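You operate a simulated robot arm through the tools that you are given. There is no shell and no other tool.

Carry out the task below with a simulated robot arm. There is one attempt and no reset: what you move stays moved.

TASK
Seal-test the wrapped stack under the bell jar and sort it by the result.
Fine: set it on the plate the display names; pump till it shows a result, open the vent before you lift the jar, put the jar back. Set down upright: bell jar.

Only the result counts: the job must be done as asked and must still hold three seconds after the hand-in. Knocking over, shifting, dropping, spilling or breaking anything else fails it. A push-on lid holds only when it is set on centred and level and pressed home; a screw cap is set on level and turned clockwise until tight.

THE ROBOT
A 6-joint arm with a two-finger parallel gripper, fixed in place. Base frame: the origin is on the floor under the middle of its stand, x ahead of it, y to its left, z up; the work surface is at about z = 900. Lengths are in mm, angles in rad, forces in N, time in s.
With the tool pointing down near the work surface it reaches from about 240 to 660 mm from the base axis. Its first joint turns from -1.152 to 1.152 rad. Payload 2.9 kg.
The TCP is the grasp point between the finger pads, 30 mm short of the fingertips. In the tool frame z runs along the fingers and y along their closing line. Largest opening 110 mm; finger width 20, thickness 10; the body of the gripper, 48 by 112 mm, starts 55 mm behind the TCP.
Orientation is told as [roll, pitch, yaw] about the base's x, y, z axes, in that order, counted from this pose: with the fingers straight down and closing along the base's y, the tool's x points along the base's -x, its y along +y and its z along -z.

THE INTERFACE
- The arm moves only by the tool servo_tool. Its argument "series" is a list of rows, each a list of 2 entries, a list of its own where there are three numbers: the shift along the base's x, y, z in mm, then the turn, a rotation vector about the base's x, y, z in rad. In form: [[[tx, ty, tz], [rx, ry, rz]], ...]. A call has 1 to 20 rows; each row is the pose to reach, as a shift and turn from the pose commanded when the call began. "jaw" is the finger opening in mm, from 0 to 110, set as the call begins (left out, the last holds). Rows are played at 5 a second. More than 50 mm and 0.15 rad between two rows, or a gripper value outside its range, and nothing of the call is played. A pose out of reach is approached as far as the arm can. The call stops where the force on the tool passes 40 N (or 10 N more than at its start, if that is more) or the arm is blocked; 0.2 s more then pass. The fingers move at their own pace (about 108 mm/s each) and stop on an object; they squeeze with about 34 N. The grip force told is the motor's: it shows also when the fingers shut on nothing. Time passes only in rows, and 0.2 s behind the last, so rows that repeat a pose let the fingers close. It gives the time, the measured TCP pose, the force on the tool (base axes), the opening and the grip force at its end, in the units of the frame above (readings bear some noise), with the torque about the TCP (base axes, N m) and any sound that the robot's microphone picked up.
- Cameras (640 x 400 px; columns grow to the right, rows downward): "scene" is fixed at [88.9, 442.7, 1391.6]; the picture's right is [-0.64, -0.77, 0.00], its down [-0.37, 0.31, -0.87] and it looks along [0.67, -0.56, -0.48] (base axes); focal length 298 px, centre (320, 200). "wrist" rides on the gripper at [72, 17, -103] in the tool frame; the picture's right is [-0.23, 0.97, 0.00], its down [-0.76, -0.18, -0.62] and it looks along [-0.61, -0.14, 0.78] (tool axes); focal length 222 px, centre (320, 200). There is no depth. A picture from a camera that has moved, and an enlarged one, comes with that camera's place and axes in the base frame and with its lens.
- grab_frame(camera): a new picture of that camera. It takes no simulated time.
- close_up(camera, box): a new picture of the part [left, top, right, bottom] of that camera's present view, enlarged. It takes no simulated time.
- finish_job(): hands the job in; it is judged then, once.

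Places have to be worked out from the pictures, the camera data and where the tool is seen. Open the gripper and draw the arm clear of the work before you hand the job in, unless the task says otherwise.

The tools are called as name(argument=value, ...) on one line, values as JSON. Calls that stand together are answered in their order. servo_tool: Moves the arm, as the interface text tells. Its arguments: {"type":"object","properties":{"series":{"type":"array","items":{"type":"array"}},"jaw":{"type":"number"}},"required":["series"]} The other tools are called the same way: grab_frame (camera) takes a picture; close_up (camera, box) takes an enlarged picture of a part of a camera's view; finish_job () hands the job in.

At the start:

```text
clock: 0.0
tool_pos: [355.7, -154.6, 1255.5]
tcp_rot: [-0.002, 0.001, -0.002]
ft_force: [1.1, 0.3, 0.0]
ft_torque: [0.03, -0.01, -0.02]
grip_width: 109.7
grip_force: 0.0
```

scene: 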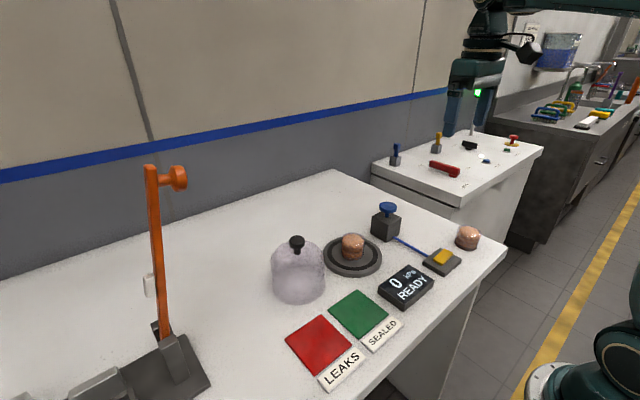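
wrist: 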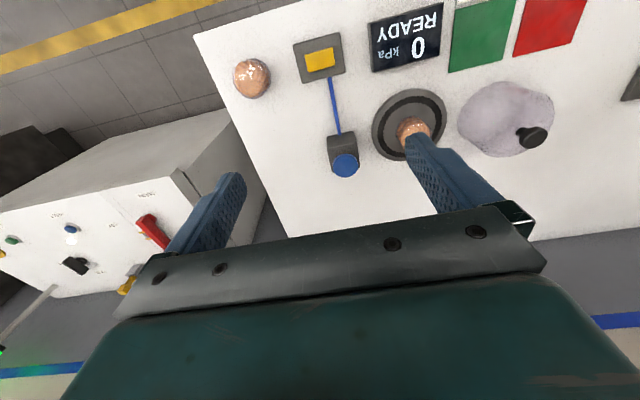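

I'll begin with enlarged views of the work area to find the jar, pump, vent and stack.

close_up(camera="scene", box=[250, 180, 510, 390])

close_up(camera="wrist", box=[200, 0, 640, 240])

```text
1.90 times, centred on (380, 285) of scene
camera zoom: at [88.9, 442.7, 1391.6], right [-0.64, -0.77, 0.0], down [-0.37, 0.31, -0.87], along [0.67, -0.56, -0.48], focal length 567 px, centre (206, 38)
```

zoom: 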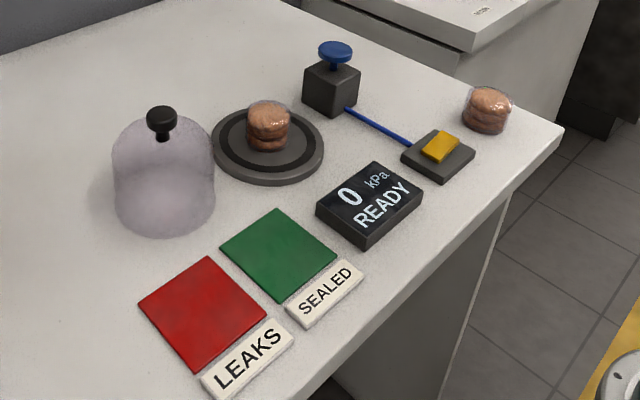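

```text
1.45 times, centred on (420, 120) of wrist
camera zoom: at [282.9, -137.9, 1356.8], right [0.23, 0.97, 0.0], down [0.76, -0.18, 0.62], along [0.61, -0.14, -0.78], focal length 323 px, centre (174, 316)
```

zoom: 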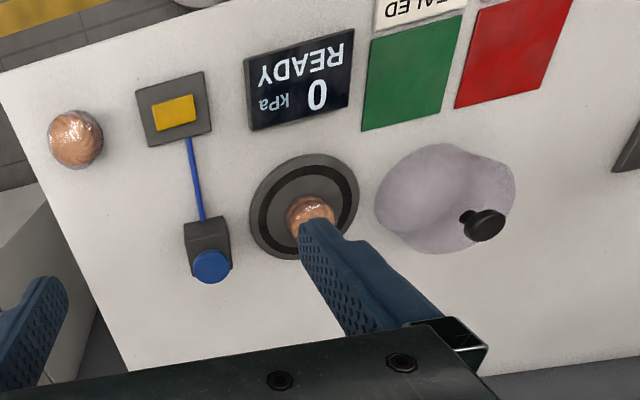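

The bell jar, pump plate with a stack, blue-knobbed box and yellow tab are visible, plus an orange lever fixture at left. I look closer at each of these.

close_up(camera="scene", box=[60, 150, 260, 400])

close_up(camera="scene", box=[360, 190, 490, 280])

close_up(camera="scene", box=[320, 200, 400, 290])

close_up(camera="scene", box=[370, 120, 540, 210])

close_up(camera="wrist", box=[220, 20, 360, 190])

```text
1.60 times, centred on (160, 275) of scene
camera zoom: at [88.9, 442.7, 1391.6], right [-0.64, -0.77, 0.0], down [-0.37, 0.31, -0.87], along [0.67, -0.56, -0.48], focal length 476 px, centre (576, 80)
```

zoom: 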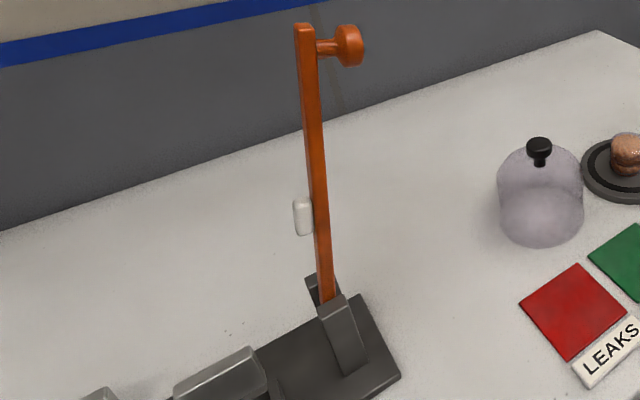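

```text
4.44 times, centred on (425, 235) of scene
camera zoom: at [88.9, 442.7, 1391.6], right [-0.64, -0.77, 0.0], down [-0.37, 0.31, -0.87], along [0.67, -0.56, -0.48], focal length 1322 px, centre (-147, 44)
```

zoom: 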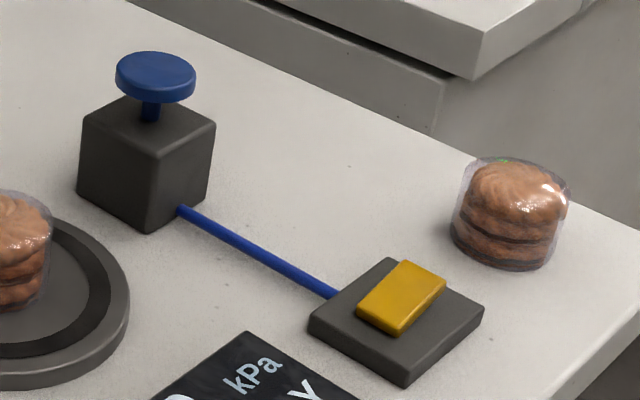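

```text
4.44 times, centred on (360, 245) of scene
camera zoom: at [88.9, 442.7, 1391.6], right [-0.64, -0.77, 0.0], down [-0.37, 0.31, -0.87], along [0.67, -0.56, -0.48], focal length 1322 px, centre (142, 0)
```

zoom: 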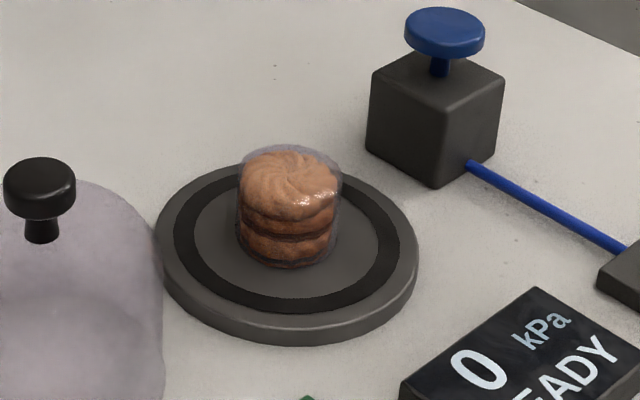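

```text
3.76 times, centred on (455, 165) of scene
camera zoom: at [88.9, 442.7, 1391.6], right [-0.64, -0.77, 0.0], down [-0.37, 0.31, -0.87], along [0.67, -0.56, -0.48], focal length 1120 px, centre (-188, 332)
```

zoom: 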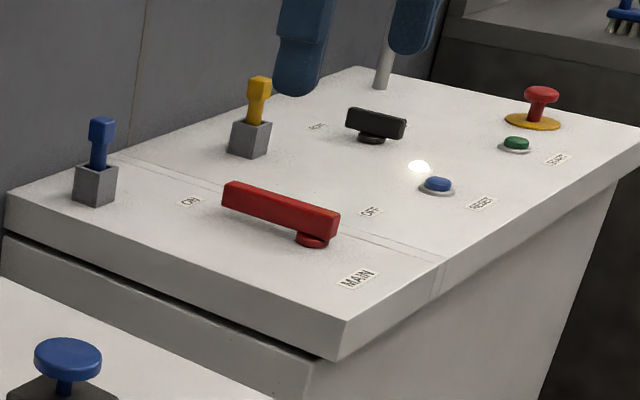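

```text
2.35 times, centred on (290, 105) of wrist
camera zoom: at [282.9, -137.9, 1356.8], right [0.23, 0.97, 0.0], down [0.76, -0.18, 0.62], along [0.61, -0.14, -0.78], focal length 523 px, centre (391, 424)
```

zoom: 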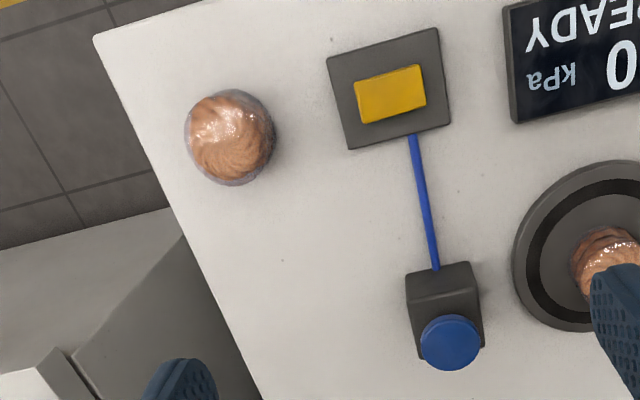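

Judging from both cameras: jar knob near (499,157,~1028), pump plate near (483,4), blue knob near (500,-139,990), yellow tab near (330,-149,925), green tile near (356,119), red tile near (356,225). I move high above and short of the jar to see its knob from nearer.

servo_tool(series=[[[10, 40, -10], [0, 0, 0]], [[20, 80, -20], [0, 0, 0]], [[30, 120, -35], [0, 0, 0]], [[40, 160, -50], [0, 0, 0]], [[50, 200, -65], [0, 0, 0]], [[60, 240, -80], [0, 0, 0]], [[70, 280, -95], [0, 0, 0]], [[84, 312, -110], [0, 0, 0]], [[94, 312, -125], [0, 0, 0]]], jaw=110)

```text
clock: 2.0
tool_pos: [451.1, 157.4, 1127.8]
tcp_rot: [0.001, 0.001, 0.0]
ft_force: [0.1, 0.3, 0.9]
ft_torque: [-0.01, 0.02, 0.02]
grip_width: 110.2
grip_force: 0.0
```

The arm is above and short of the jar at about (451,157,1128). I take new pictures to fix the jar position.

grab_frame(camera="wrist")

grab_frame(camera="scene")

```text
taken
camera wrist: at [378.5, 175.4, 1230.5], right [0.23, 0.97, 0.0], down [0.76, -0.18, 0.62], along [0.61, -0.14, -0.78], focal length 222 px, centre (320, 200)
```

wrist: 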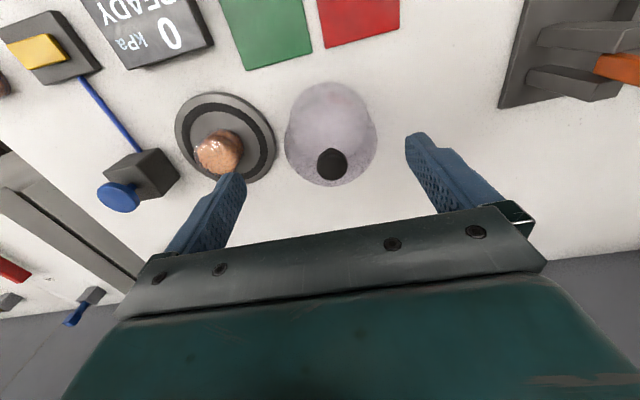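

```text
taken
```

scene: 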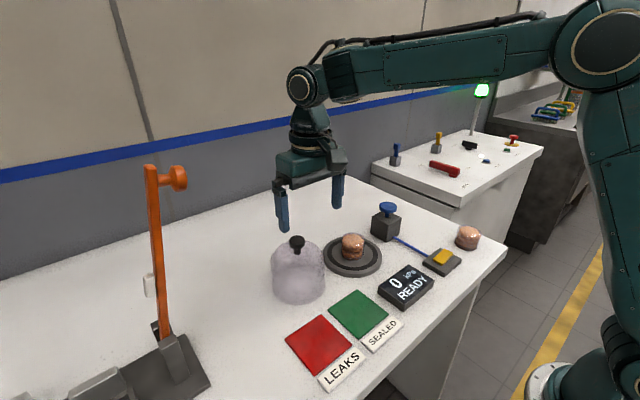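

Knob estimate is now about (497,161). I enlarge for accuracy on the jar and the plate.

close_up(camera="wrist", box=[260, 60, 400, 200])

close_up(camera="wrist", box=[160, 80, 300, 200])

close_up(camera="scene", box=[260, 170, 390, 310])

```text
2.86 times, centred on (330, 130) of wrist
camera zoom: at [378.5, 175.4, 1230.5], right [0.23, 0.97, 0.0], down [0.76, -0.18, 0.62], along [0.61, -0.14, -0.78], focal length 635 px, centre (291, 400)
```

zoom: 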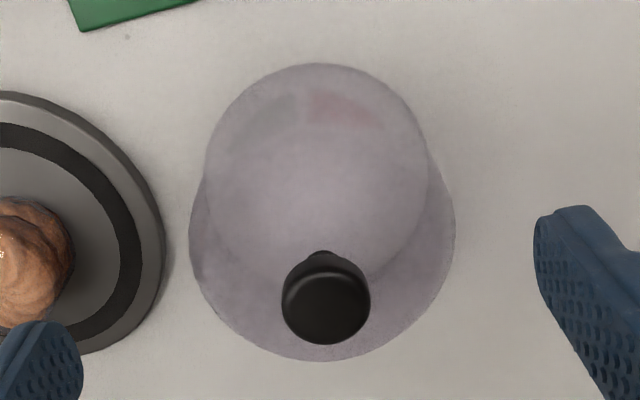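

```text
3.33 times, centred on (230, 140) of wrist
camera zoom: at [378.5, 175.4, 1230.5], right [0.23, 0.97, 0.0], down [0.76, -0.18, 0.62], along [0.61, -0.14, -0.78], focal length 740 px, centre (620, 400)
```

zoom: 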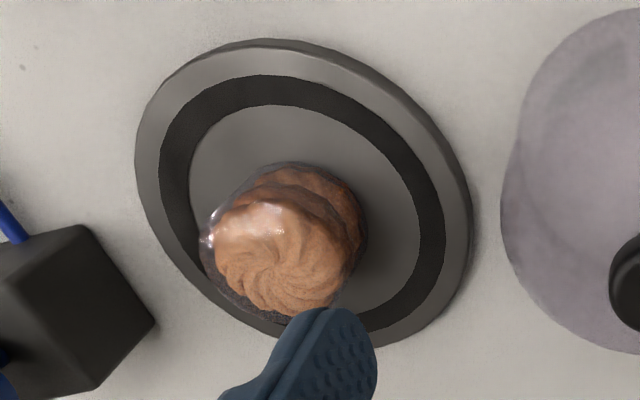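

```text
2.86 times, centred on (325, 240) of scene
camera zoom: at [88.9, 442.7, 1391.6], right [-0.64, -0.77, 0.0], down [-0.37, 0.31, -0.87], along [0.67, -0.56, -0.48], focal length 850 px, centre (306, 86)
```

zoom: 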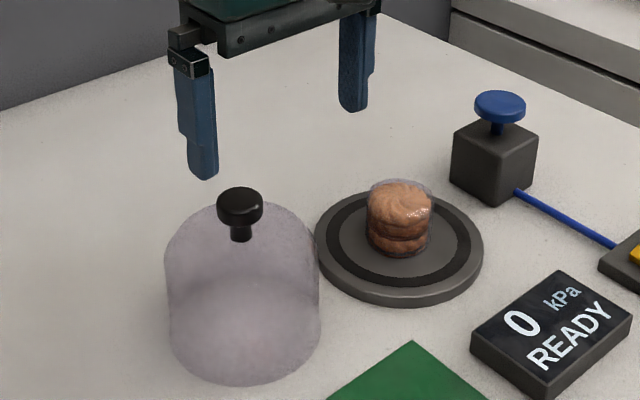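

Jar axis about (495.5,161). Before gripping I move over to get a clean view of the pump plate, for exact centring.

servo_tool(series=[[[-10, -45, 0], [0, 0, 0]], [[-20, -90, 0], [0, 0, 0]], [[-30, -125, 0], [0, 0, 0]], [[-45, -155, 0], [0, 0, 0]], [[-45, -155, 0], [0, 0, 0]]])

grab_frame(camera="wrist")

close_up(camera="wrist", box=[230, 60, 420, 200])

```text
clock: 3.2
tool_pos: [403.6, 3.2, 1128.6]
tcp_rot: [0.0, 0.0, -0.001]
ft_force: [0.3, 0.0, 0.6]
ft_torque: [0.02, 0.0, 0.04]
grip_width: 109.9
grip_force: 0.1
```

```text
taken
camera wrist: at [332.1, 19.6, 1231.7], right [0.23, 0.97, 0.0], down [0.76, -0.18, 0.62], along [0.61, -0.14, -0.78], focal length 222 px, centre (320, 200)
```

wrist: 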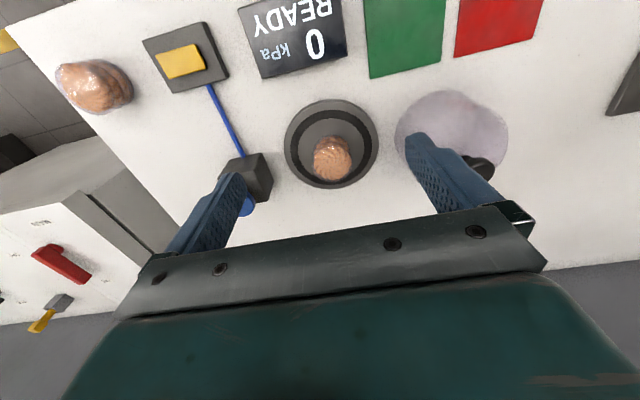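

```text
2.86 times, centred on (325, 130) of wrist
camera zoom: at [332.1, 19.6, 1231.7], right [0.23, 0.97, 0.0], down [0.76, -0.18, 0.62], along [0.61, -0.14, -0.78], focal length 635 px, centre (306, 400)
```

zoom: 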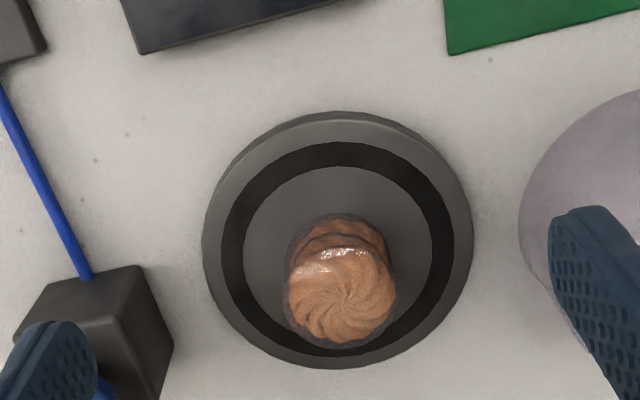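

Correcting for perspective, the plate centre comes to about (487.5,1) and the jar to about (497,161). I go over the knob and check from above before lowering.

servo_tool(series=[[[25, 40, 0], [0, 0, 0]], [[50, 80, 0], [0, 0, 0]], [[75, 120, 0], [0, 0, 0]], [[92.5, 158, 0], [0, 0, 0]], [[92.5, 158, -40], [0, 0, 0]], [[92.5, 158, -40], [0, 0, 0]]], jaw=80)

grab_frame(camera="wrist")

close_up(camera="scene", box=[250, 140, 390, 310])

```text
clock: 4.6
tool_pos: [498.1, 160.9, 1090.9]
tcp_rot: [0.0, -0.002, -0.002]
ft_force: [-0.1, 0.2, -0.1]
ft_torque: [-0.02, 0.0, -0.03]
grip_width: 80.0
grip_force: 0.1
```

```text
taken
camera wrist: at [426.1, 178.1, 1192.5], right [0.23, 0.97, 0.0], down [0.76, -0.18, 0.62], along [0.61, -0.14, -0.78], focal length 222 px, centre (320, 200)
```

wrist: 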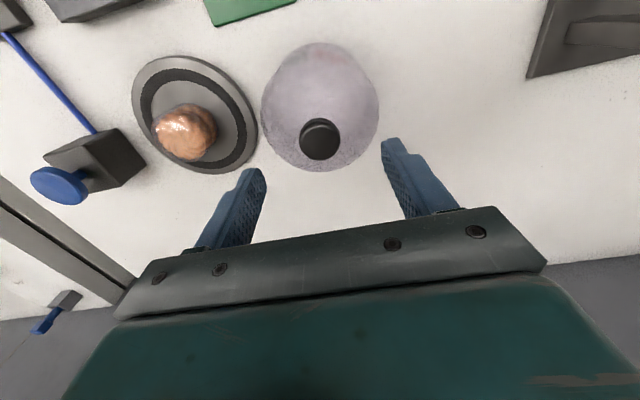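

```text
2.35 times, centred on (320, 225) of scene
camera zoom: at [88.9, 442.7, 1391.6], right [-0.64, -0.77, 0.0], down [-0.37, 0.31, -0.87], along [0.67, -0.56, -0.48], focal length 700 px, centre (320, 141)
```

zoom: 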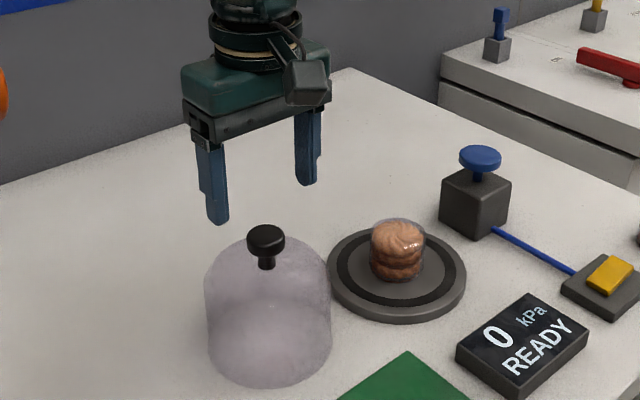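

The knob lies centred between the fingers, about 1.5 mm nearer than the TCP. I lower to about z 1031 with a small x correction.

servo_tool(series=[[[-1.5, 0, -15], [0, 0, 0]], [[-1.5, 0, -30], [0, 0, 0]], [[-1.5, 0, -42], [0, 0, 0]], [[-1.5, 0, -52], [0, 0, 0]], [[-1.5, 0, -59], [0, 0, 0]], [[-1.5, 0, -59], [0, 0, 0]]], jaw=70)

close_up(camera="scene", box=[250, 180, 350, 310])

close_up(camera="wrist", box=[230, 60, 420, 260])

```text
clock: 6.0
tool_pos: [496.8, 159.3, 1031.1]
tcp_rot: [-0.001, -0.002, -0.001]
ft_force: [-0.6, -0.9, -0.5]
ft_torque: [-0.02, 0.03, 0.0]
grip_width: 70.0
grip_force: 0.0
```

```text
3.08 times, centred on (300, 245) of scene
camera zoom: at [88.9, 442.7, 1391.6], right [-0.64, -0.77, 0.0], down [-0.37, 0.31, -0.87], along [0.67, -0.56, -0.48], focal length 916 px, centre (382, 62)
```

zoom: 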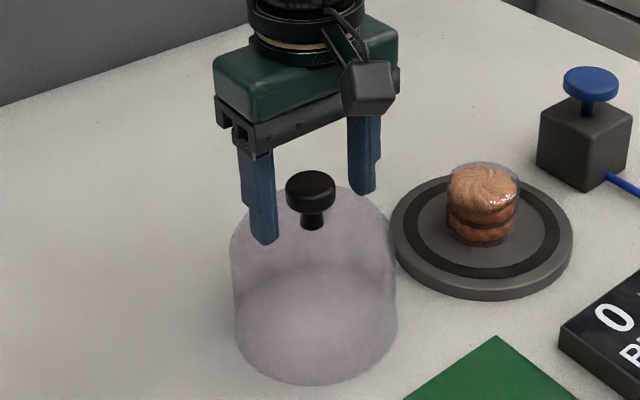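

```text
2.00 times, centred on (325, 160) of wrist
camera zoom: at [423.9, 176.9, 1132.9], right [0.23, 0.97, 0.0], down [0.76, -0.18, 0.62], along [0.61, -0.14, -0.78], focal length 444 px, centre (310, 280)
```

zoom: 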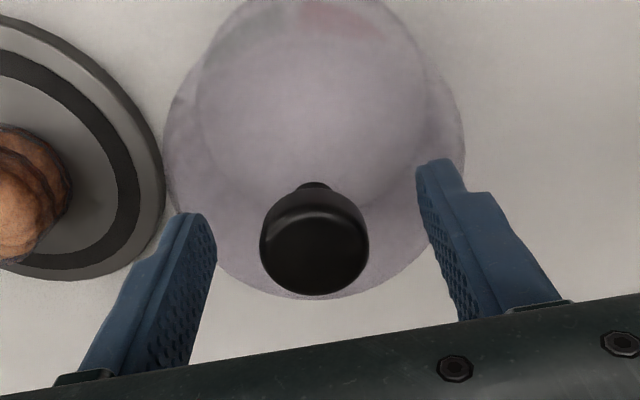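

The knob sits centred between the fingertips with clearance above the dome. I close on it.

servo_tool(series=[[[0, 0, 0], [0, 0, 0]], [[0, 0, 0], [0, 0, 0]], [[0, 0, 0], [0, 0, 0]], [[0, 0, 0], [0, 0, 0]]], jaw=10)

close_up(camera="wrist", box=[230, 60, 420, 260])

```text
clock: 7.0
tool_pos: [497.0, 159.3, 1030.4]
tcp_rot: [0.0, -0.002, 0.0]
ft_force: [0.3, 0.4, 1.3]
ft_torque: [0.05, -0.04, -0.02]
grip_width: 33.3
grip_force: 33.7
```

```text
2.00 times, centred on (325, 160) of wrist
camera zoom: at [423.8, 176.9, 1133.1], right [0.23, 0.97, 0.0], down [0.76, -0.18, 0.62], along [0.61, -0.14, -0.78], focal length 444 px, centre (310, 280)
```

zoom: 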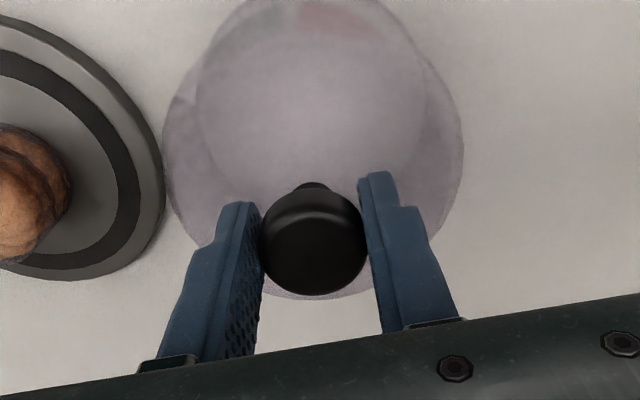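

Gripped at 33 mm width. I lift straight up gently, first 20 mm then on to about 120 mm.

servo_tool(series=[[[0, 0, 5], [0, 0, 0]], [[0, 0, 12], [0, 0, 0]], [[0, 0, 25], [0, 0, 0]], [[0, 0, 45], [0, 0, 0]], [[0, 0, 70], [0, 0, 0]], [[0, 0, 95], [0, 0, 0]], [[0, 0, 115], [0, 0, 0]], [[0, 0, 120], [0, 0, 0]], [[0, 0, 120], [0, 0, 0]]])

grab_frame(camera="scene")

grab_frame(camera="wrist")

```text
clock: 9.0
tool_pos: [494.9, 159.1, 1150.5]
tcp_rot: [-0.001, 0.0, -0.001]
ft_force: [-0.4, -0.3, -0.4]
ft_torque: [0.0, -0.01, 0.01]
grip_width: 9.7
grip_force: 0.0
```

```text
taken
```

scene: 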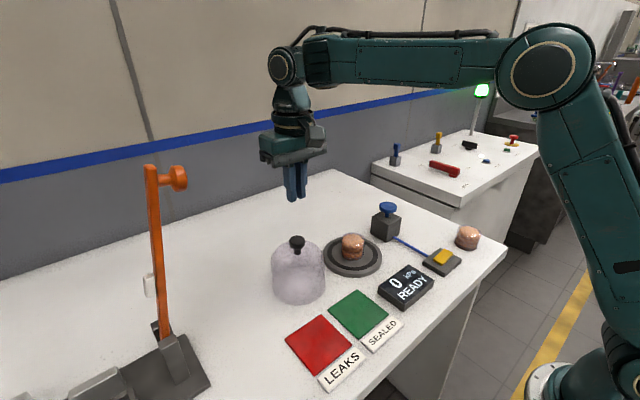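

```text
taken
camera wrist: at [423.3, 177.1, 1253.0], right [0.23, 0.97, 0.0], down [0.76, -0.18, 0.62], along [0.61, -0.14, -0.78], focal length 222 px, centre (320, 200)
```

wrist: 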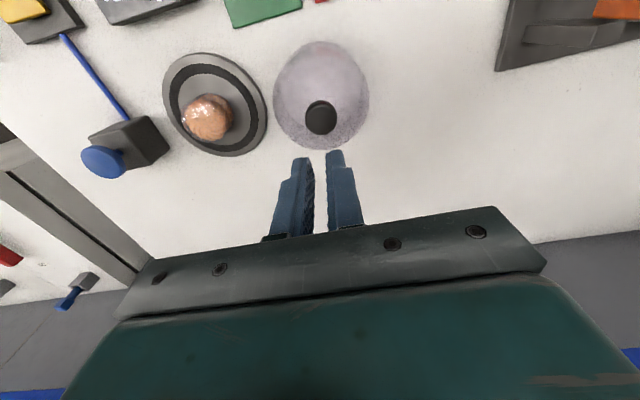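

The fingers slipped off the knob as I lifted, and the jar seems to be still standing in its place. I inspect the knob's shape closely.

close_up(camera="scene", box=[265, 225, 335, 310])

close_up(camera="scene", box=[280, 228, 314, 262])

close_up(camera="wrist", box=[260, 30, 380, 160])

```text
4.71 times, centred on (300, 268) of scene
camera zoom: at [88.9, 442.7, 1391.6], right [-0.64, -0.77, 0.0], down [-0.37, 0.31, -0.87], along [0.67, -0.56, -0.48], focal length 1400 px, centre (414, -118)
```

zoom: 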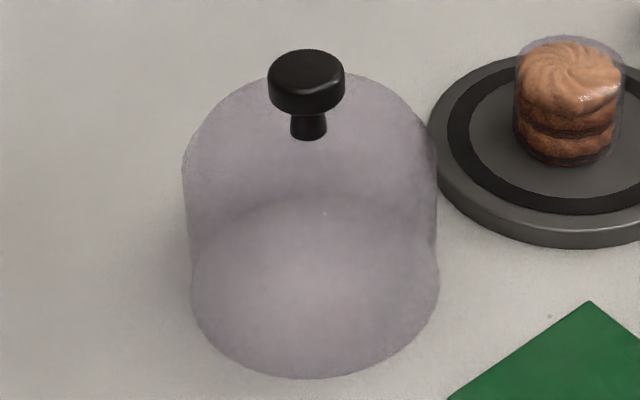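

```text
11.76 times, centred on (297, 245) of scene
camera zoom: at [88.9, 442.7, 1391.6], right [-0.64, -0.77, 0.0], down [-0.37, 0.31, -0.87], along [0.67, -0.56, -0.48], focal length 3501 px, centre (591, -329)
```

zoom: 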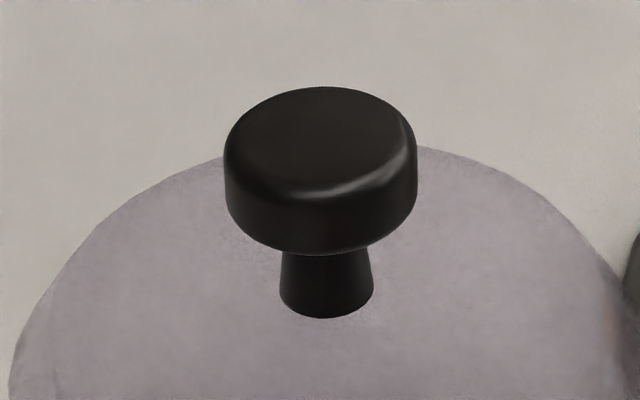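

```text
3.08 times, centred on (320, 95) of wrist
camera zoom: at [423.3, 177.1, 1253.0], right [0.23, 0.97, 0.0], down [0.76, -0.18, 0.62], along [0.61, -0.14, -0.78], focal length 684 px, centre (320, 523)
```

zoom: 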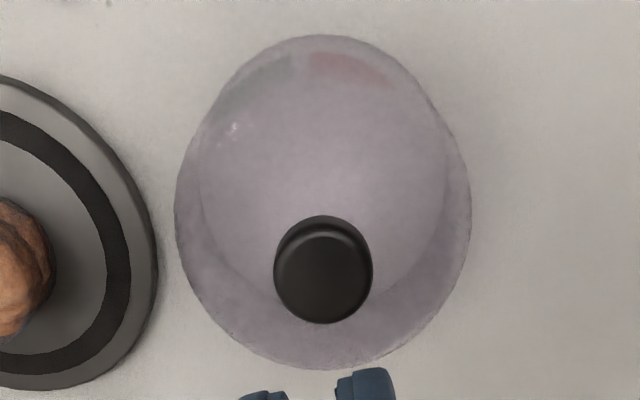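

The knob head is about 15 mm tall with rounded edges (roughly z 1011–1026), so I will grip a few millimetres lower and lift in tiny steps while reading the force. I open, come down again and stop at about z 1027.

servo_tool(series=[[[0, 0, 0], [0, 0, 0]], [[1.5, 0.5, -30], [0, 0, 0]], [[1.5, 0.5, -65], [0, 0, 0]], [[1.5, 0.5, -90], [0, 0, 0]], [[1.5, 0.5, -105], [0, 0, 0]], [[1.5, 0.5, -115], [0, 0, 0]], [[1.5, 0.5, -120], [0, 0, 0]], [[1.5, 0.5, -123], [0, 0, 0]], [[1.5, 0.5, -123], [0, 0, 0]]], jaw=70)

close_up(camera="scene", box=[265, 220, 335, 290])

close_up(camera="wrist", box=[230, 60, 420, 260])

```text
clock: 11.0
tool_pos: [496.8, 159.1, 1028.5]
tcp_rot: [0.0, 0.0, 0.001]
ft_force: [-0.1, 0.0, -0.1]
ft_torque: [0.02, 0.0, 0.04]
grip_width: 70.1
grip_force: 0.0
```

```text
5.71 times, centred on (300, 255) of scene
camera zoom: at [88.9, 442.7, 1391.6], right [-0.64, -0.77, 0.0], down [-0.37, 0.31, -0.87], along [0.67, -0.56, -0.48], focal length 1700 px, centre (434, -114)
```

zoom: 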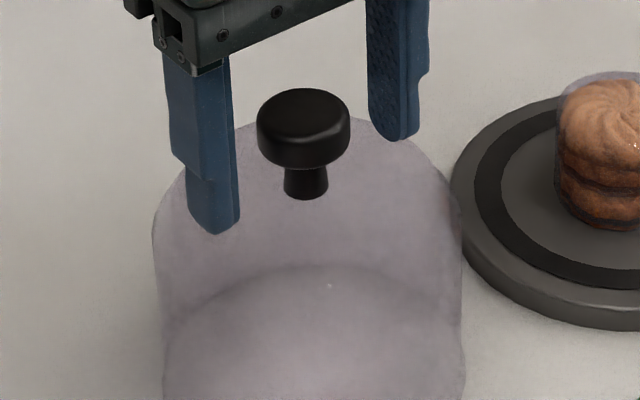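

```text
2.00 times, centred on (325, 160) of wrist
camera zoom: at [425.1, 177.8, 1129.6], right [0.23, 0.97, 0.0], down [0.76, -0.18, 0.62], along [0.61, -0.14, -0.78], focal length 444 px, centre (310, 280)
```

zoom: 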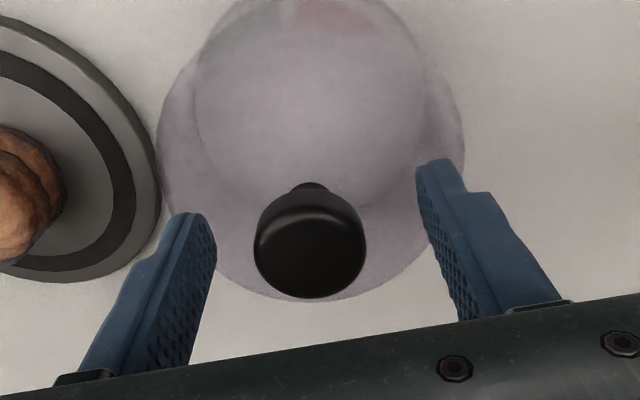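

Fingers are well centred on the knob again. I lower 1.5 mm more, close, wait, then make a tiny 3 mm slow lift to read the load.

servo_tool(series=[[[0, 0, -1.5], [0, 0, 0]], [[0, 0, -1.5], [0, 0, 0]], [[0, 0, -1.5], [0, 0, 0]], [[0, 0, -1.5], [0, 0, 0]], [[0, 0, -1.5], [0, 0, 0]], [[0, 0, -1], [0, 0, 0]], [[0, 0, -0.5], [0, 0, 0]], [[0, 0, 0], [0, 0, 0]], [[0, 0, 0.5], [0, 0, 0]], [[0, 0, 1], [0, 0, 0]], [[0, 0, 1.5], [0, 0, 0]], [[0, 0, 1.5], [0, 0, 0]]], jaw=0)

close_up(camera="scene", box=[265, 220, 335, 310])

```text
clock: 13.6
tool_pos: [497.1, 159.4, 1030.0]
tcp_rot: [0.0, -0.001, -0.002]
ft_force: [0.0, 0.1, -1.9]
ft_torque: [-0.03, 0.02, 0.01]
grip_width: 33.3
grip_force: 33.7
```

```text
4.44 times, centred on (300, 265) of scene
camera zoom: at [88.9, 442.7, 1391.6], right [-0.64, -0.77, 0.0], down [-0.37, 0.31, -0.87], along [0.67, -0.56, -0.48], focal length 1322 px, centre (409, -89)
```

zoom: 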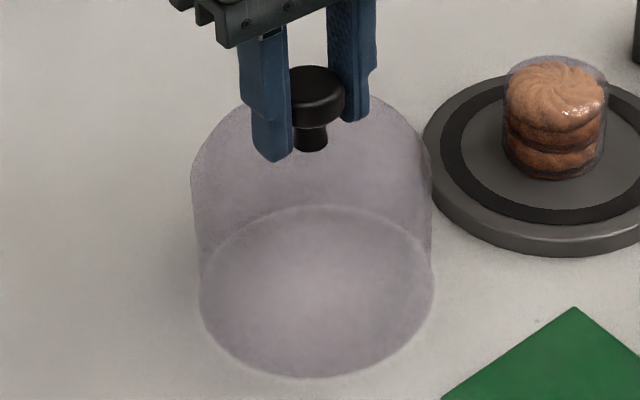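

The tool now bears about 2 N; I continue a slow lift of 15 mm and check whether the jar follows.

servo_tool(series=[[[0, 0, 1], [0, 0, 0]], [[0, 0, 2], [0, 0, 0]], [[0, 0, 3], [0, 0, 0]], [[0, 0, 4], [0, 0, 0]], [[0, 0, 5], [0, 0, 0]], [[0, 0, 6], [0, 0, 0]]])

close_up(camera="scene", box=[265, 220, 335, 310])

```text
clock: 15.0
tool_pos: [496.5, 159.8, 1035.2]
tcp_rot: [0.001, 0.0, 0.001]
ft_force: [-0.7, 0.2, -3.1]
ft_torque: [0.0, -0.01, 0.02]
grip_width: 33.5
grip_force: 34.0
```

```text
4.44 times, centred on (300, 265) of scene
camera zoom: at [88.9, 442.7, 1391.6], right [-0.64, -0.77, 0.0], down [-0.37, 0.31, -0.87], along [0.67, -0.56, -0.48], focal length 1322 px, centre (409, -89)
```

zoom: 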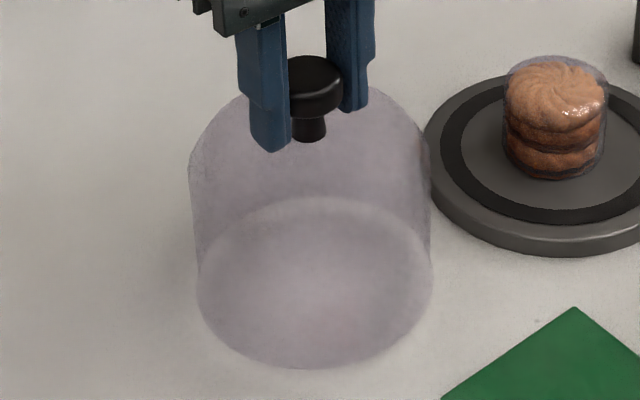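

The jar now rises with the gripper (load about 3 N). I lift further slowly and compare the finger-to-knob relation for slip.

servo_tool(series=[[[0, 0, 1.5], [0, 0, 0]], [[0, 0, 3], [0, 0, 0]], [[0, 0, 4.5], [0, 0, 0]], [[0, 0, 6], [0, 0, 0]], [[0, 0, 8], [0, 0, 0]], [[0, 0, 10], [0, 0, 0]], [[0, 0, 10], [0, 0, 0]]])

close_up(camera="scene", box=[265, 220, 335, 310])

close_up(camera="wrist", box=[230, 60, 420, 260])

```text
clock: 16.6
tool_pos: [497.4, 161.2, 1044.7]
tcp_rot: [-0.001, 0.0, 0.0]
ft_force: [0.1, 0.4, -2.0]
ft_torque: [-0.05, -0.02, 0.04]
grip_width: 33.4
grip_force: 34.6
```

```text
4.44 times, centred on (300, 265) of scene
camera zoom: at [88.9, 442.7, 1391.6], right [-0.64, -0.77, 0.0], down [-0.37, 0.31, -0.87], along [0.67, -0.56, -0.48], focal length 1322 px, centre (409, -89)
```

zoom: 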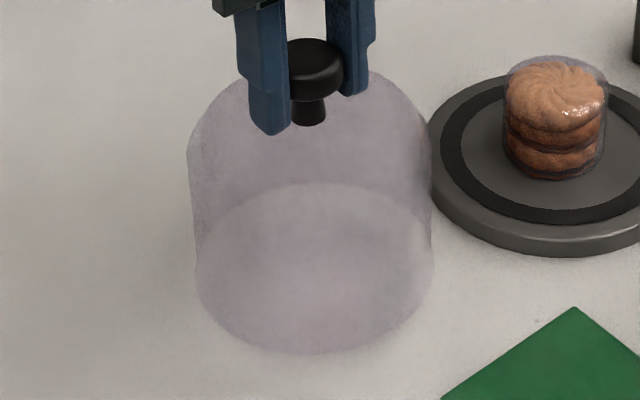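

```text
2.00 times, centred on (325, 160) of wrist
camera zoom: at [424.2, 177.7, 1147.2], right [0.23, 0.97, 0.0], down [0.76, -0.18, 0.62], along [0.61, -0.14, -0.78], focal length 444 px, centre (310, 280)
```

zoom: 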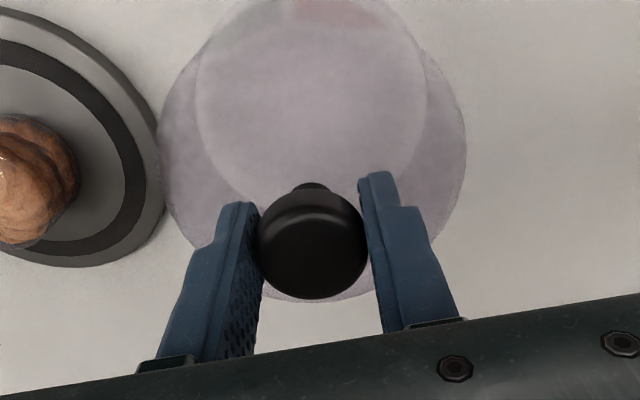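

No slip visible: knob and fingers keep the same relation. I keep lifting at a gentle pace.

servo_tool(series=[[[0, 0, 2], [0, 0, 0]], [[0, 0, 5], [0, 0, 0]], [[0, 0, 9], [0, 0, 0]], [[0, 0, 13], [0, 0, 0]], [[0, 0, 17], [0, 0, 0]], [[0, 0, 21], [0, 0, 0]], [[0, 0, 25], [0, 0, 0]], [[0, 0, 29], [0, 0, 0]], [[0, 0, 33], [0, 0, 0]], [[0, 0, 36], [0, 0, 0]], [[0, 0, 38], [0, 0, 0]]])

close_up(camera="scene", box=[250, 190, 350, 310])

close_up(camera="wrist", box=[230, 60, 420, 260])

```text
clock: 19.0
tool_pos: [498.0, 160.2, 1082.9]
tcp_rot: [-0.001, -0.001, 0.0]
ft_force: [0.1, 0.1, -1.9]
ft_torque: [0.02, -0.02, 0.01]
grip_width: 33.0
grip_force: 34.1
```

```text
3.33 times, centred on (300, 250) of scene
camera zoom: at [88.9, 442.7, 1391.6], right [-0.64, -0.77, 0.0], down [-0.37, 0.31, -0.87], along [0.67, -0.56, -0.48], focal length 992 px, centre (387, 33)
```

zoom: 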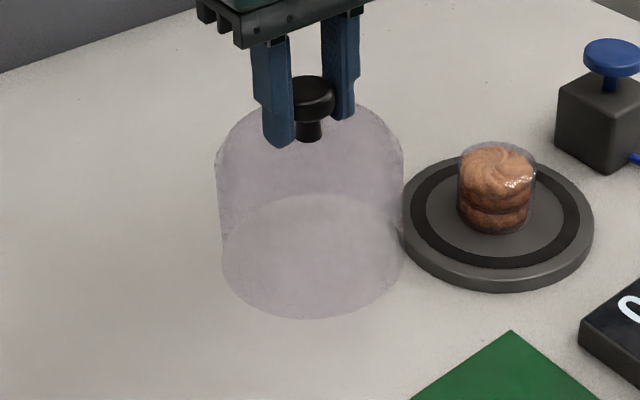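

```text
2.00 times, centred on (325, 160) of wrist
camera zoom: at [425.2, 177.4, 1185.3], right [0.23, 0.97, 0.0], down [0.76, -0.18, 0.62], along [0.61, -0.14, -0.78], focal length 444 px, centre (310, 280)
```

zoom: 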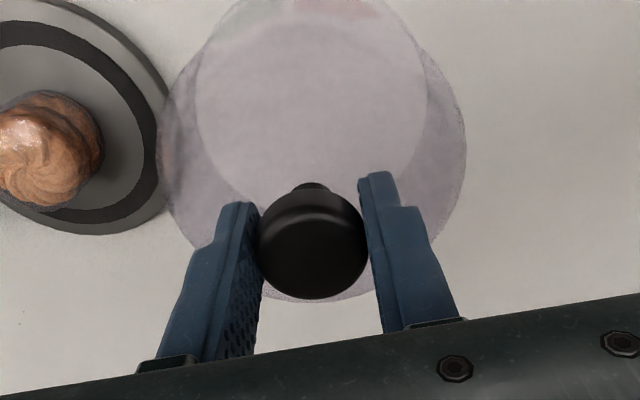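

The grip is steady with the jar 55 mm up. I lift 37 mm more and then carry it slowly toward the pump plate.

servo_tool(series=[[[0, 0, 2], [0, 0, 0]], [[0, 0, 5], [0, 0, 0]], [[0, 0, 9], [0, 0, 0]], [[0, 0, 13], [0, 0, 0]], [[0, 0, 17], [0, 0, 0]], [[0, 0, 21], [0, 0, 0]], [[0, 0, 25], [0, 0, 0]], [[0, 0, 29], [0, 0, 0]], [[0, 0, 33], [0, 0, 0]], [[0, 0, 36], [0, 0, 0]], [[0, 0, 37], [0, 0, 0]], [[0, -2, 37], [0, 0, 0]], [[0, -6, 37], [0, 0, 0]], [[0, -12, 37], [0, 0, 0]], [[0, -18, 37], [0, 0, 0]], [[0, -24, 37], [0, 0, 0]], [[0, -30, 37], [0, 0, 0]], [[0, -35, 37], [0, 0, 0]], [[0, -38, 37], [0, 0, 0]], [[0, -39, 37], [0, 0, 0]]])

grab_frame(camera="scene")

grab_frame(camera="wrist")

```text
clock: 23.2
tool_pos: [498.1, 121.2, 1120.1]
tcp_rot: [-0.001, 0.0, 0.001]
ft_force: [-0.7, 0.3, -2.6]
ft_torque: [-0.03, -0.02, 0.03]
grip_width: 33.6
grip_force: 33.5
```

```text
taken
```

scene: 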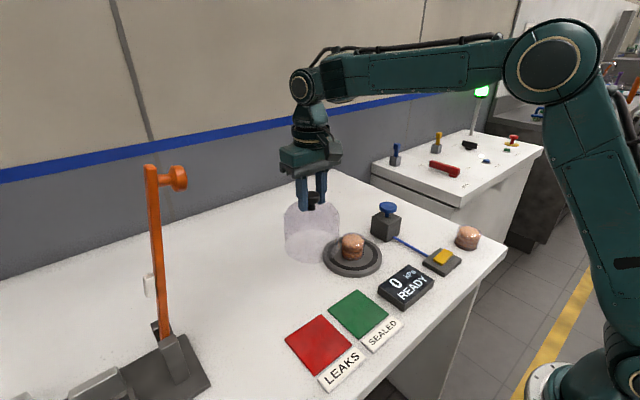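

```text
taken
camera wrist: at [424.7, 138.7, 1221.7], right [0.23, 0.97, 0.0], down [0.76, -0.18, 0.62], along [0.61, -0.14, -0.78], focal length 222 px, centre (320, 200)
```

wrist: 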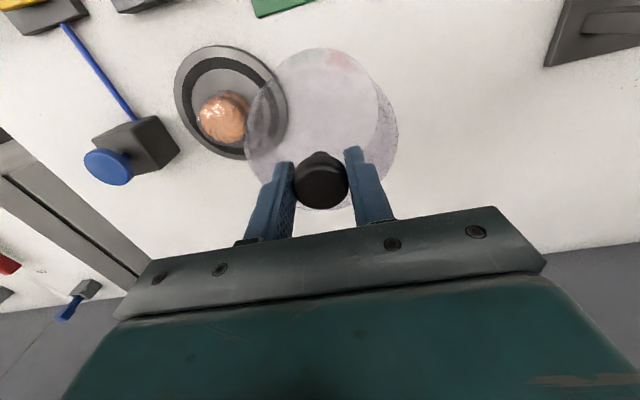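

The carry is stable and the plate is visible through the jar. I continue toward the plate centre at about (488,1), staying high.

servo_tool(series=[[[0, -2, 0], [0, 0, 0]], [[-0.5, -6, 0], [0, 0, 0]], [[-1, -13, 0], [0, 0, 0]], [[-1.7, -20, 0], [0, 0, 0]], [[-2.3, -28, 0], [0, 0, 0]], [[-3, -36, 0], [0, 0, 0]], [[-3.7, -44, 0], [0, 0, 0]], [[-4.4, -52, 0], [0, 0, 0]], [[-5, -60, 0], [0, 0, 0]], [[-5.7, -68, 0], [0, 0, 0]], [[-6.4, -76, 0], [0, 0, 0]], [[-7, -84, 0], [0, 0, 0]], [[-7.7, -92, 0], [0, 0, 0]], [[-8.4, -100, 0], [0, 0, 0]], [[-9, -108, 0], [0, 0, 0]], [[-9.5, -114, 0], [0, 0, 0]], [[-9.8, -118, 0], [0, 0, 0]], [[-10, -120, 0], [0, 0, 0]], [[-10, -120, 0], [0, 0, 0]]])

grab_frame(camera="wrist")

close_up(camera="wrist", box=[230, 30, 420, 220])

close_up(camera="scene", box=[290, 160, 430, 300])

```text
clock: 27.2
tool_pos: [487.5, 1.4, 1120.5]
tcp_rot: [-0.001, -0.001, -0.002]
ft_force: [-0.5, 0.6, -1.8]
ft_torque: [0.01, 0.0, -0.01]
grip_width: 33.1
grip_force: 34.8
```

```text
taken
camera wrist: at [414.8, 18.7, 1223.2], right [0.23, 0.97, 0.0], down [0.76, -0.18, 0.62], along [0.61, -0.14, -0.78], focal length 222 px, centre (320, 200)
```

wrist: 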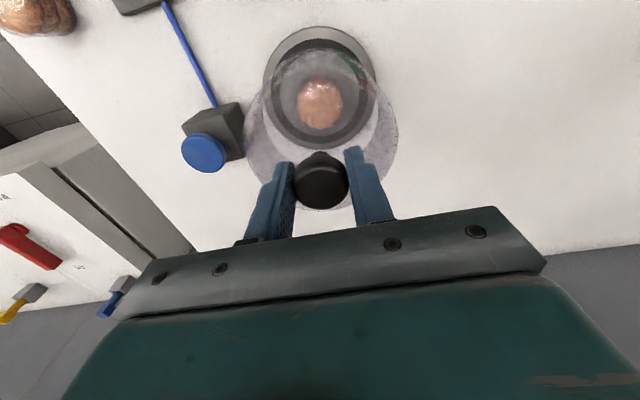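

```text
2.11 times, centred on (325, 125) of wrist
camera zoom: at [414.8, 18.7, 1223.2], right [0.23, 0.97, 0.0], down [0.76, -0.18, 0.62], along [0.61, -0.14, -0.78], focal length 468 px, centre (310, 358)
```

zoom: 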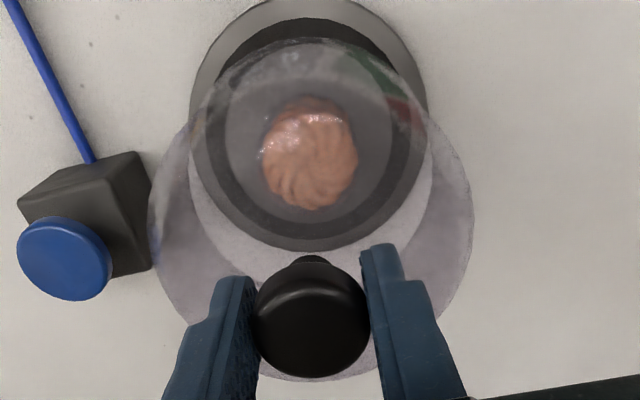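

```text
2.86 times, centred on (360, 230) of scene
camera zoom: at [88.9, 442.7, 1391.6], right [-0.64, -0.77, 0.0], down [-0.37, 0.31, -0.87], along [0.67, -0.56, -0.48], focal length 850 px, centre (206, 114)
```

zoom: 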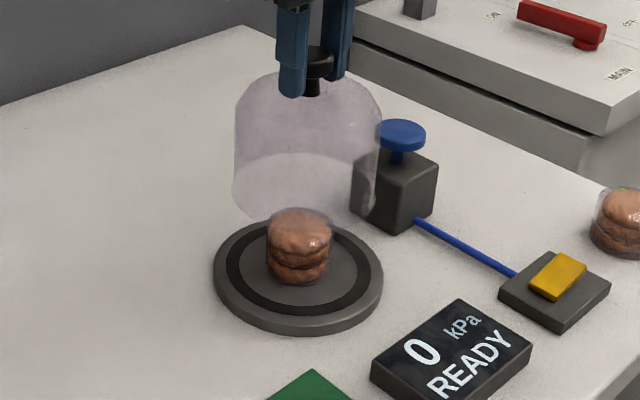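

Jar rim and plate centre agree to within about 1–1.5 mm in both views. I lower slowly to just above the plate.

servo_tool(series=[[[0.5, 0, -2], [0, 0, 0]], [[0.7, 0, -6], [0, 0, 0]], [[0.7, 0, -11], [0, 0, 0]], [[0.7, 0, -16], [0, 0, 0]], [[0.7, 0, -21], [0, 0, 0]], [[0.7, 0, -26], [0, 0, 0]], [[0.7, 0, -31], [0, 0, 0]], [[0.7, 0, -36], [0, 0, 0]], [[0.7, 0, -41], [0, 0, 0]], [[0.7, 0, -46], [0, 0, 0]], [[0.7, 0, -51], [0, 0, 0]], [[0.7, 0, -56], [0, 0, 0]], [[0.7, 0, -61], [0, 0, 0]], [[0.7, 0, -65], [0, 0, 0]], [[0.7, 0, -68], [0, 0, 0]], [[0.7, 0, -70], [0, 0, 0]], [[0.7, 0, -70], [0, 0, 0]]])

close_up(camera="wrist", box=[230, 30, 420, 220])

close_up(camera="scene", box=[300, 190, 410, 300])

```text
clock: 30.8
tool_pos: [487.9, 1.5, 1050.4]
tcp_rot: [0.0, 0.0, 0.0]
ft_force: [0.0, 0.5, -2.5]
ft_torque: [-0.01, -0.02, -0.05]
grip_width: 33.3
grip_force: 34.5
```

```text
2.11 times, centred on (325, 125) of wrist
camera zoom: at [415.0, 18.6, 1152.9], right [0.23, 0.97, 0.0], down [0.76, -0.18, 0.62], along [0.61, -0.14, -0.78], focal length 468 px, centre (310, 358)
```

zoom: 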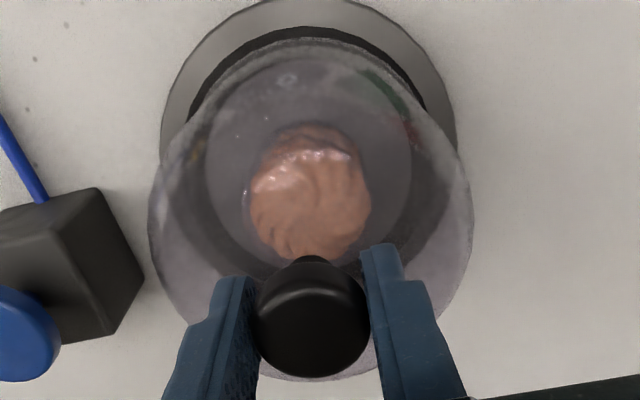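

```text
3.64 times, centred on (355, 245) of scene
camera zoom: at [88.9, 442.7, 1391.6], right [-0.64, -0.77, 0.0], down [-0.37, 0.31, -0.87], along [0.67, -0.56, -0.48], focal length 1082 px, centre (193, 36)
```

zoom: 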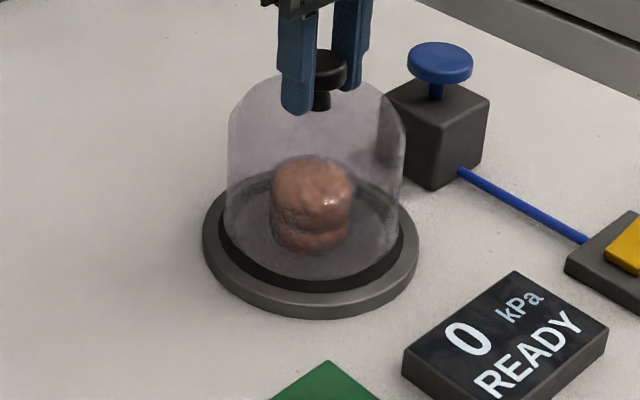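

The rim is about 10 mm above the plate and concentric with the seal ring in both views. I lower in small steps until the plate takes the weight.

servo_tool(series=[[[0.7, 0, -2], [0, 0, 0]], [[0.7, 0, -4], [0, 0, 0]], [[0.7, 0, -5.5], [0, 0, 0]], [[0.7, 0, -7], [0, 0, 0]], [[0.7, 0, -8], [0, 0, 0]], [[0.7, 0, -8], [0, 0, 0]]])

close_up(camera="scene", box=[300, 190, 410, 300])

```text
clock: 32.2
tool_pos: [488.8, 1.2, 1041.7]
tcp_rot: [0.0, 0.001, 0.0]
ft_force: [0.1, 0.7, -2.7]
ft_torque: [-0.01, 0.02, -0.01]
grip_width: 33.2
grip_force: 33.5
```

```text
3.64 times, centred on (355, 245) of scene
camera zoom: at [88.9, 442.7, 1391.6], right [-0.64, -0.77, 0.0], down [-0.37, 0.31, -0.87], along [0.67, -0.56, -0.48], focal length 1082 px, centre (193, 36)
```

zoom: 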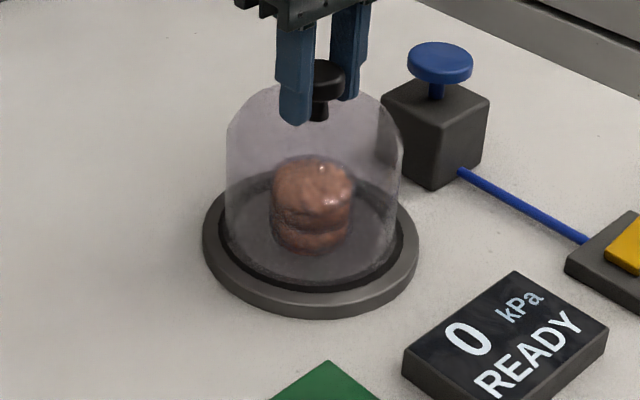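

Still carrying the load (−2.7 N), so the rim isn't on the ring yet. I continue down in sub-millimetre steps.

servo_tool(series=[[[0, 0, -0.7], [0, 0, 0]], [[0, 0, -1.4], [0, 0, 0]], [[0, 0, -2], [0, 0, 0]], [[0, 0, -2], [0, 0, 0]]])

close_up(camera="scene", box=[300, 190, 410, 300])

```text
clock: 33.2
tool_pos: [489.5, 1.8, 1040.5]
tcp_rot: [-0.001, -0.001, 0.001]
ft_force: [-0.7, -0.3, -2.3]
ft_torque: [-0.02, -0.01, -0.01]
grip_width: 33.0
grip_force: 34.0
```

```text
3.64 times, centred on (355, 245) of scene
camera zoom: at [88.9, 442.7, 1391.6], right [-0.64, -0.77, 0.0], down [-0.37, 0.31, -0.87], along [0.67, -0.56, -0.48], focal length 1082 px, centre (193, 36)
```

zoom: 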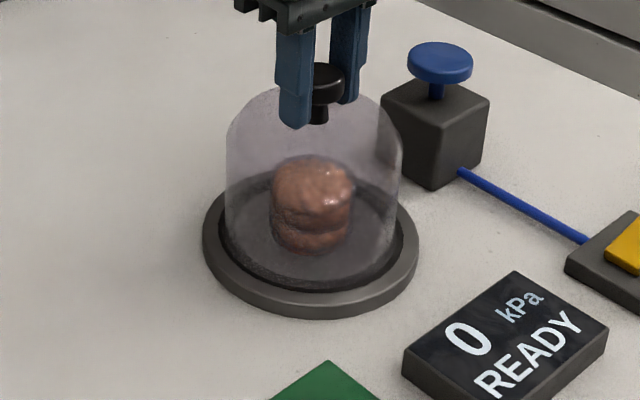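

servo_tool(series=[[[0, 0, -0.7], [0, 0, 0]], [[0, 0, -1.4], [0, 0, 0]], [[0, 0, -2], [0, 0, 0]], [[0, 0, -2], [0, 0, 0]]])

close_up(camera="scene", box=[300, 190, 410, 300])

```text
clock: 34.2
tool_pos: [488.8, 1.3, 1038.5]
tcp_rot: [0.001, -0.001, 0.0]
ft_force: [0.1, -0.3, 10.6]
ft_torque: [0.22, 0.7, 0.02]
grip_width: 33.4
grip_force: 33.6
```

```text
3.64 times, centred on (355, 245) of scene
camera zoom: at [88.7, 442.7, 1391.6], right [-0.64, -0.77, 0.0], down [-0.37, 0.31, -0.87], along [0.67, -0.56, -0.48], focal length 1082 px, centre (193, 36)
```

zoom: 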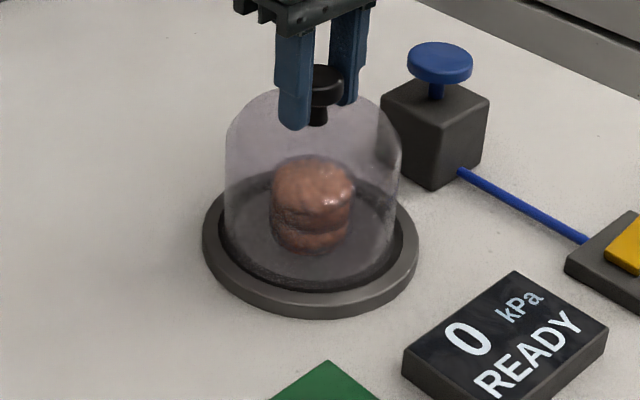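

Contact: +10.6 N, the rim is on the ring. I release the knob by opening the fingers in place, and look.

servo_tool(series=[[[0, 0, 0], [0, 0, 0]], [[0, 0, 0], [0, 0, 0]], [[0, 0, 0], [0, 0, 0]]], jaw=70)

close_up(camera="scene", box=[300, 190, 410, 300])

close_up(camera="wrist", box=[230, 30, 420, 220])

```text
clock: 35.0
tool_pos: [488.0, 1.1, 1038.6]
tcp_rot: [0.001, 0.0, 0.0]
ft_force: [0.1, 0.5, -1.1]
ft_torque: [0.01, 0.03, 0.01]
grip_width: 70.0
grip_force: 0.0
```

```text
3.64 times, centred on (355, 245) of scene
camera zoom: at [88.9, 442.7, 1391.6], right [-0.64, -0.77, 0.0], down [-0.37, 0.31, -0.87], along [0.67, -0.56, -0.48], focal length 1082 px, centre (193, 36)
```

zoom: 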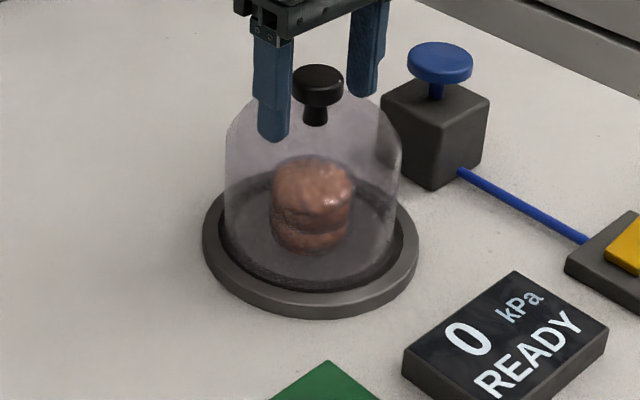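

```text
2.11 times, centred on (325, 125) of wrist
camera zoom: at [416.2, 18.9, 1140.1], right [0.23, 0.97, 0.0], down [0.76, -0.18, 0.62], along [0.61, -0.14, -0.78], focal length 468 px, centre (310, 358)
```

zoom: 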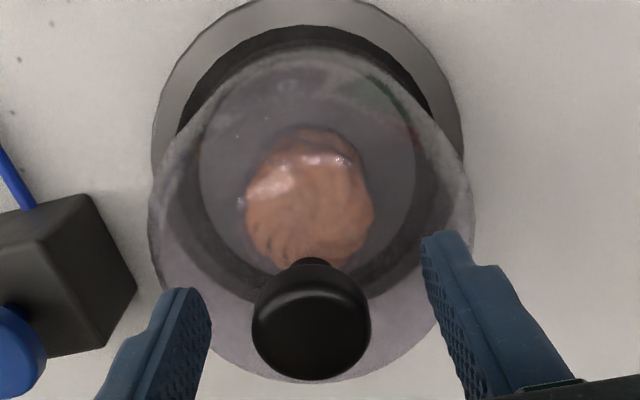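

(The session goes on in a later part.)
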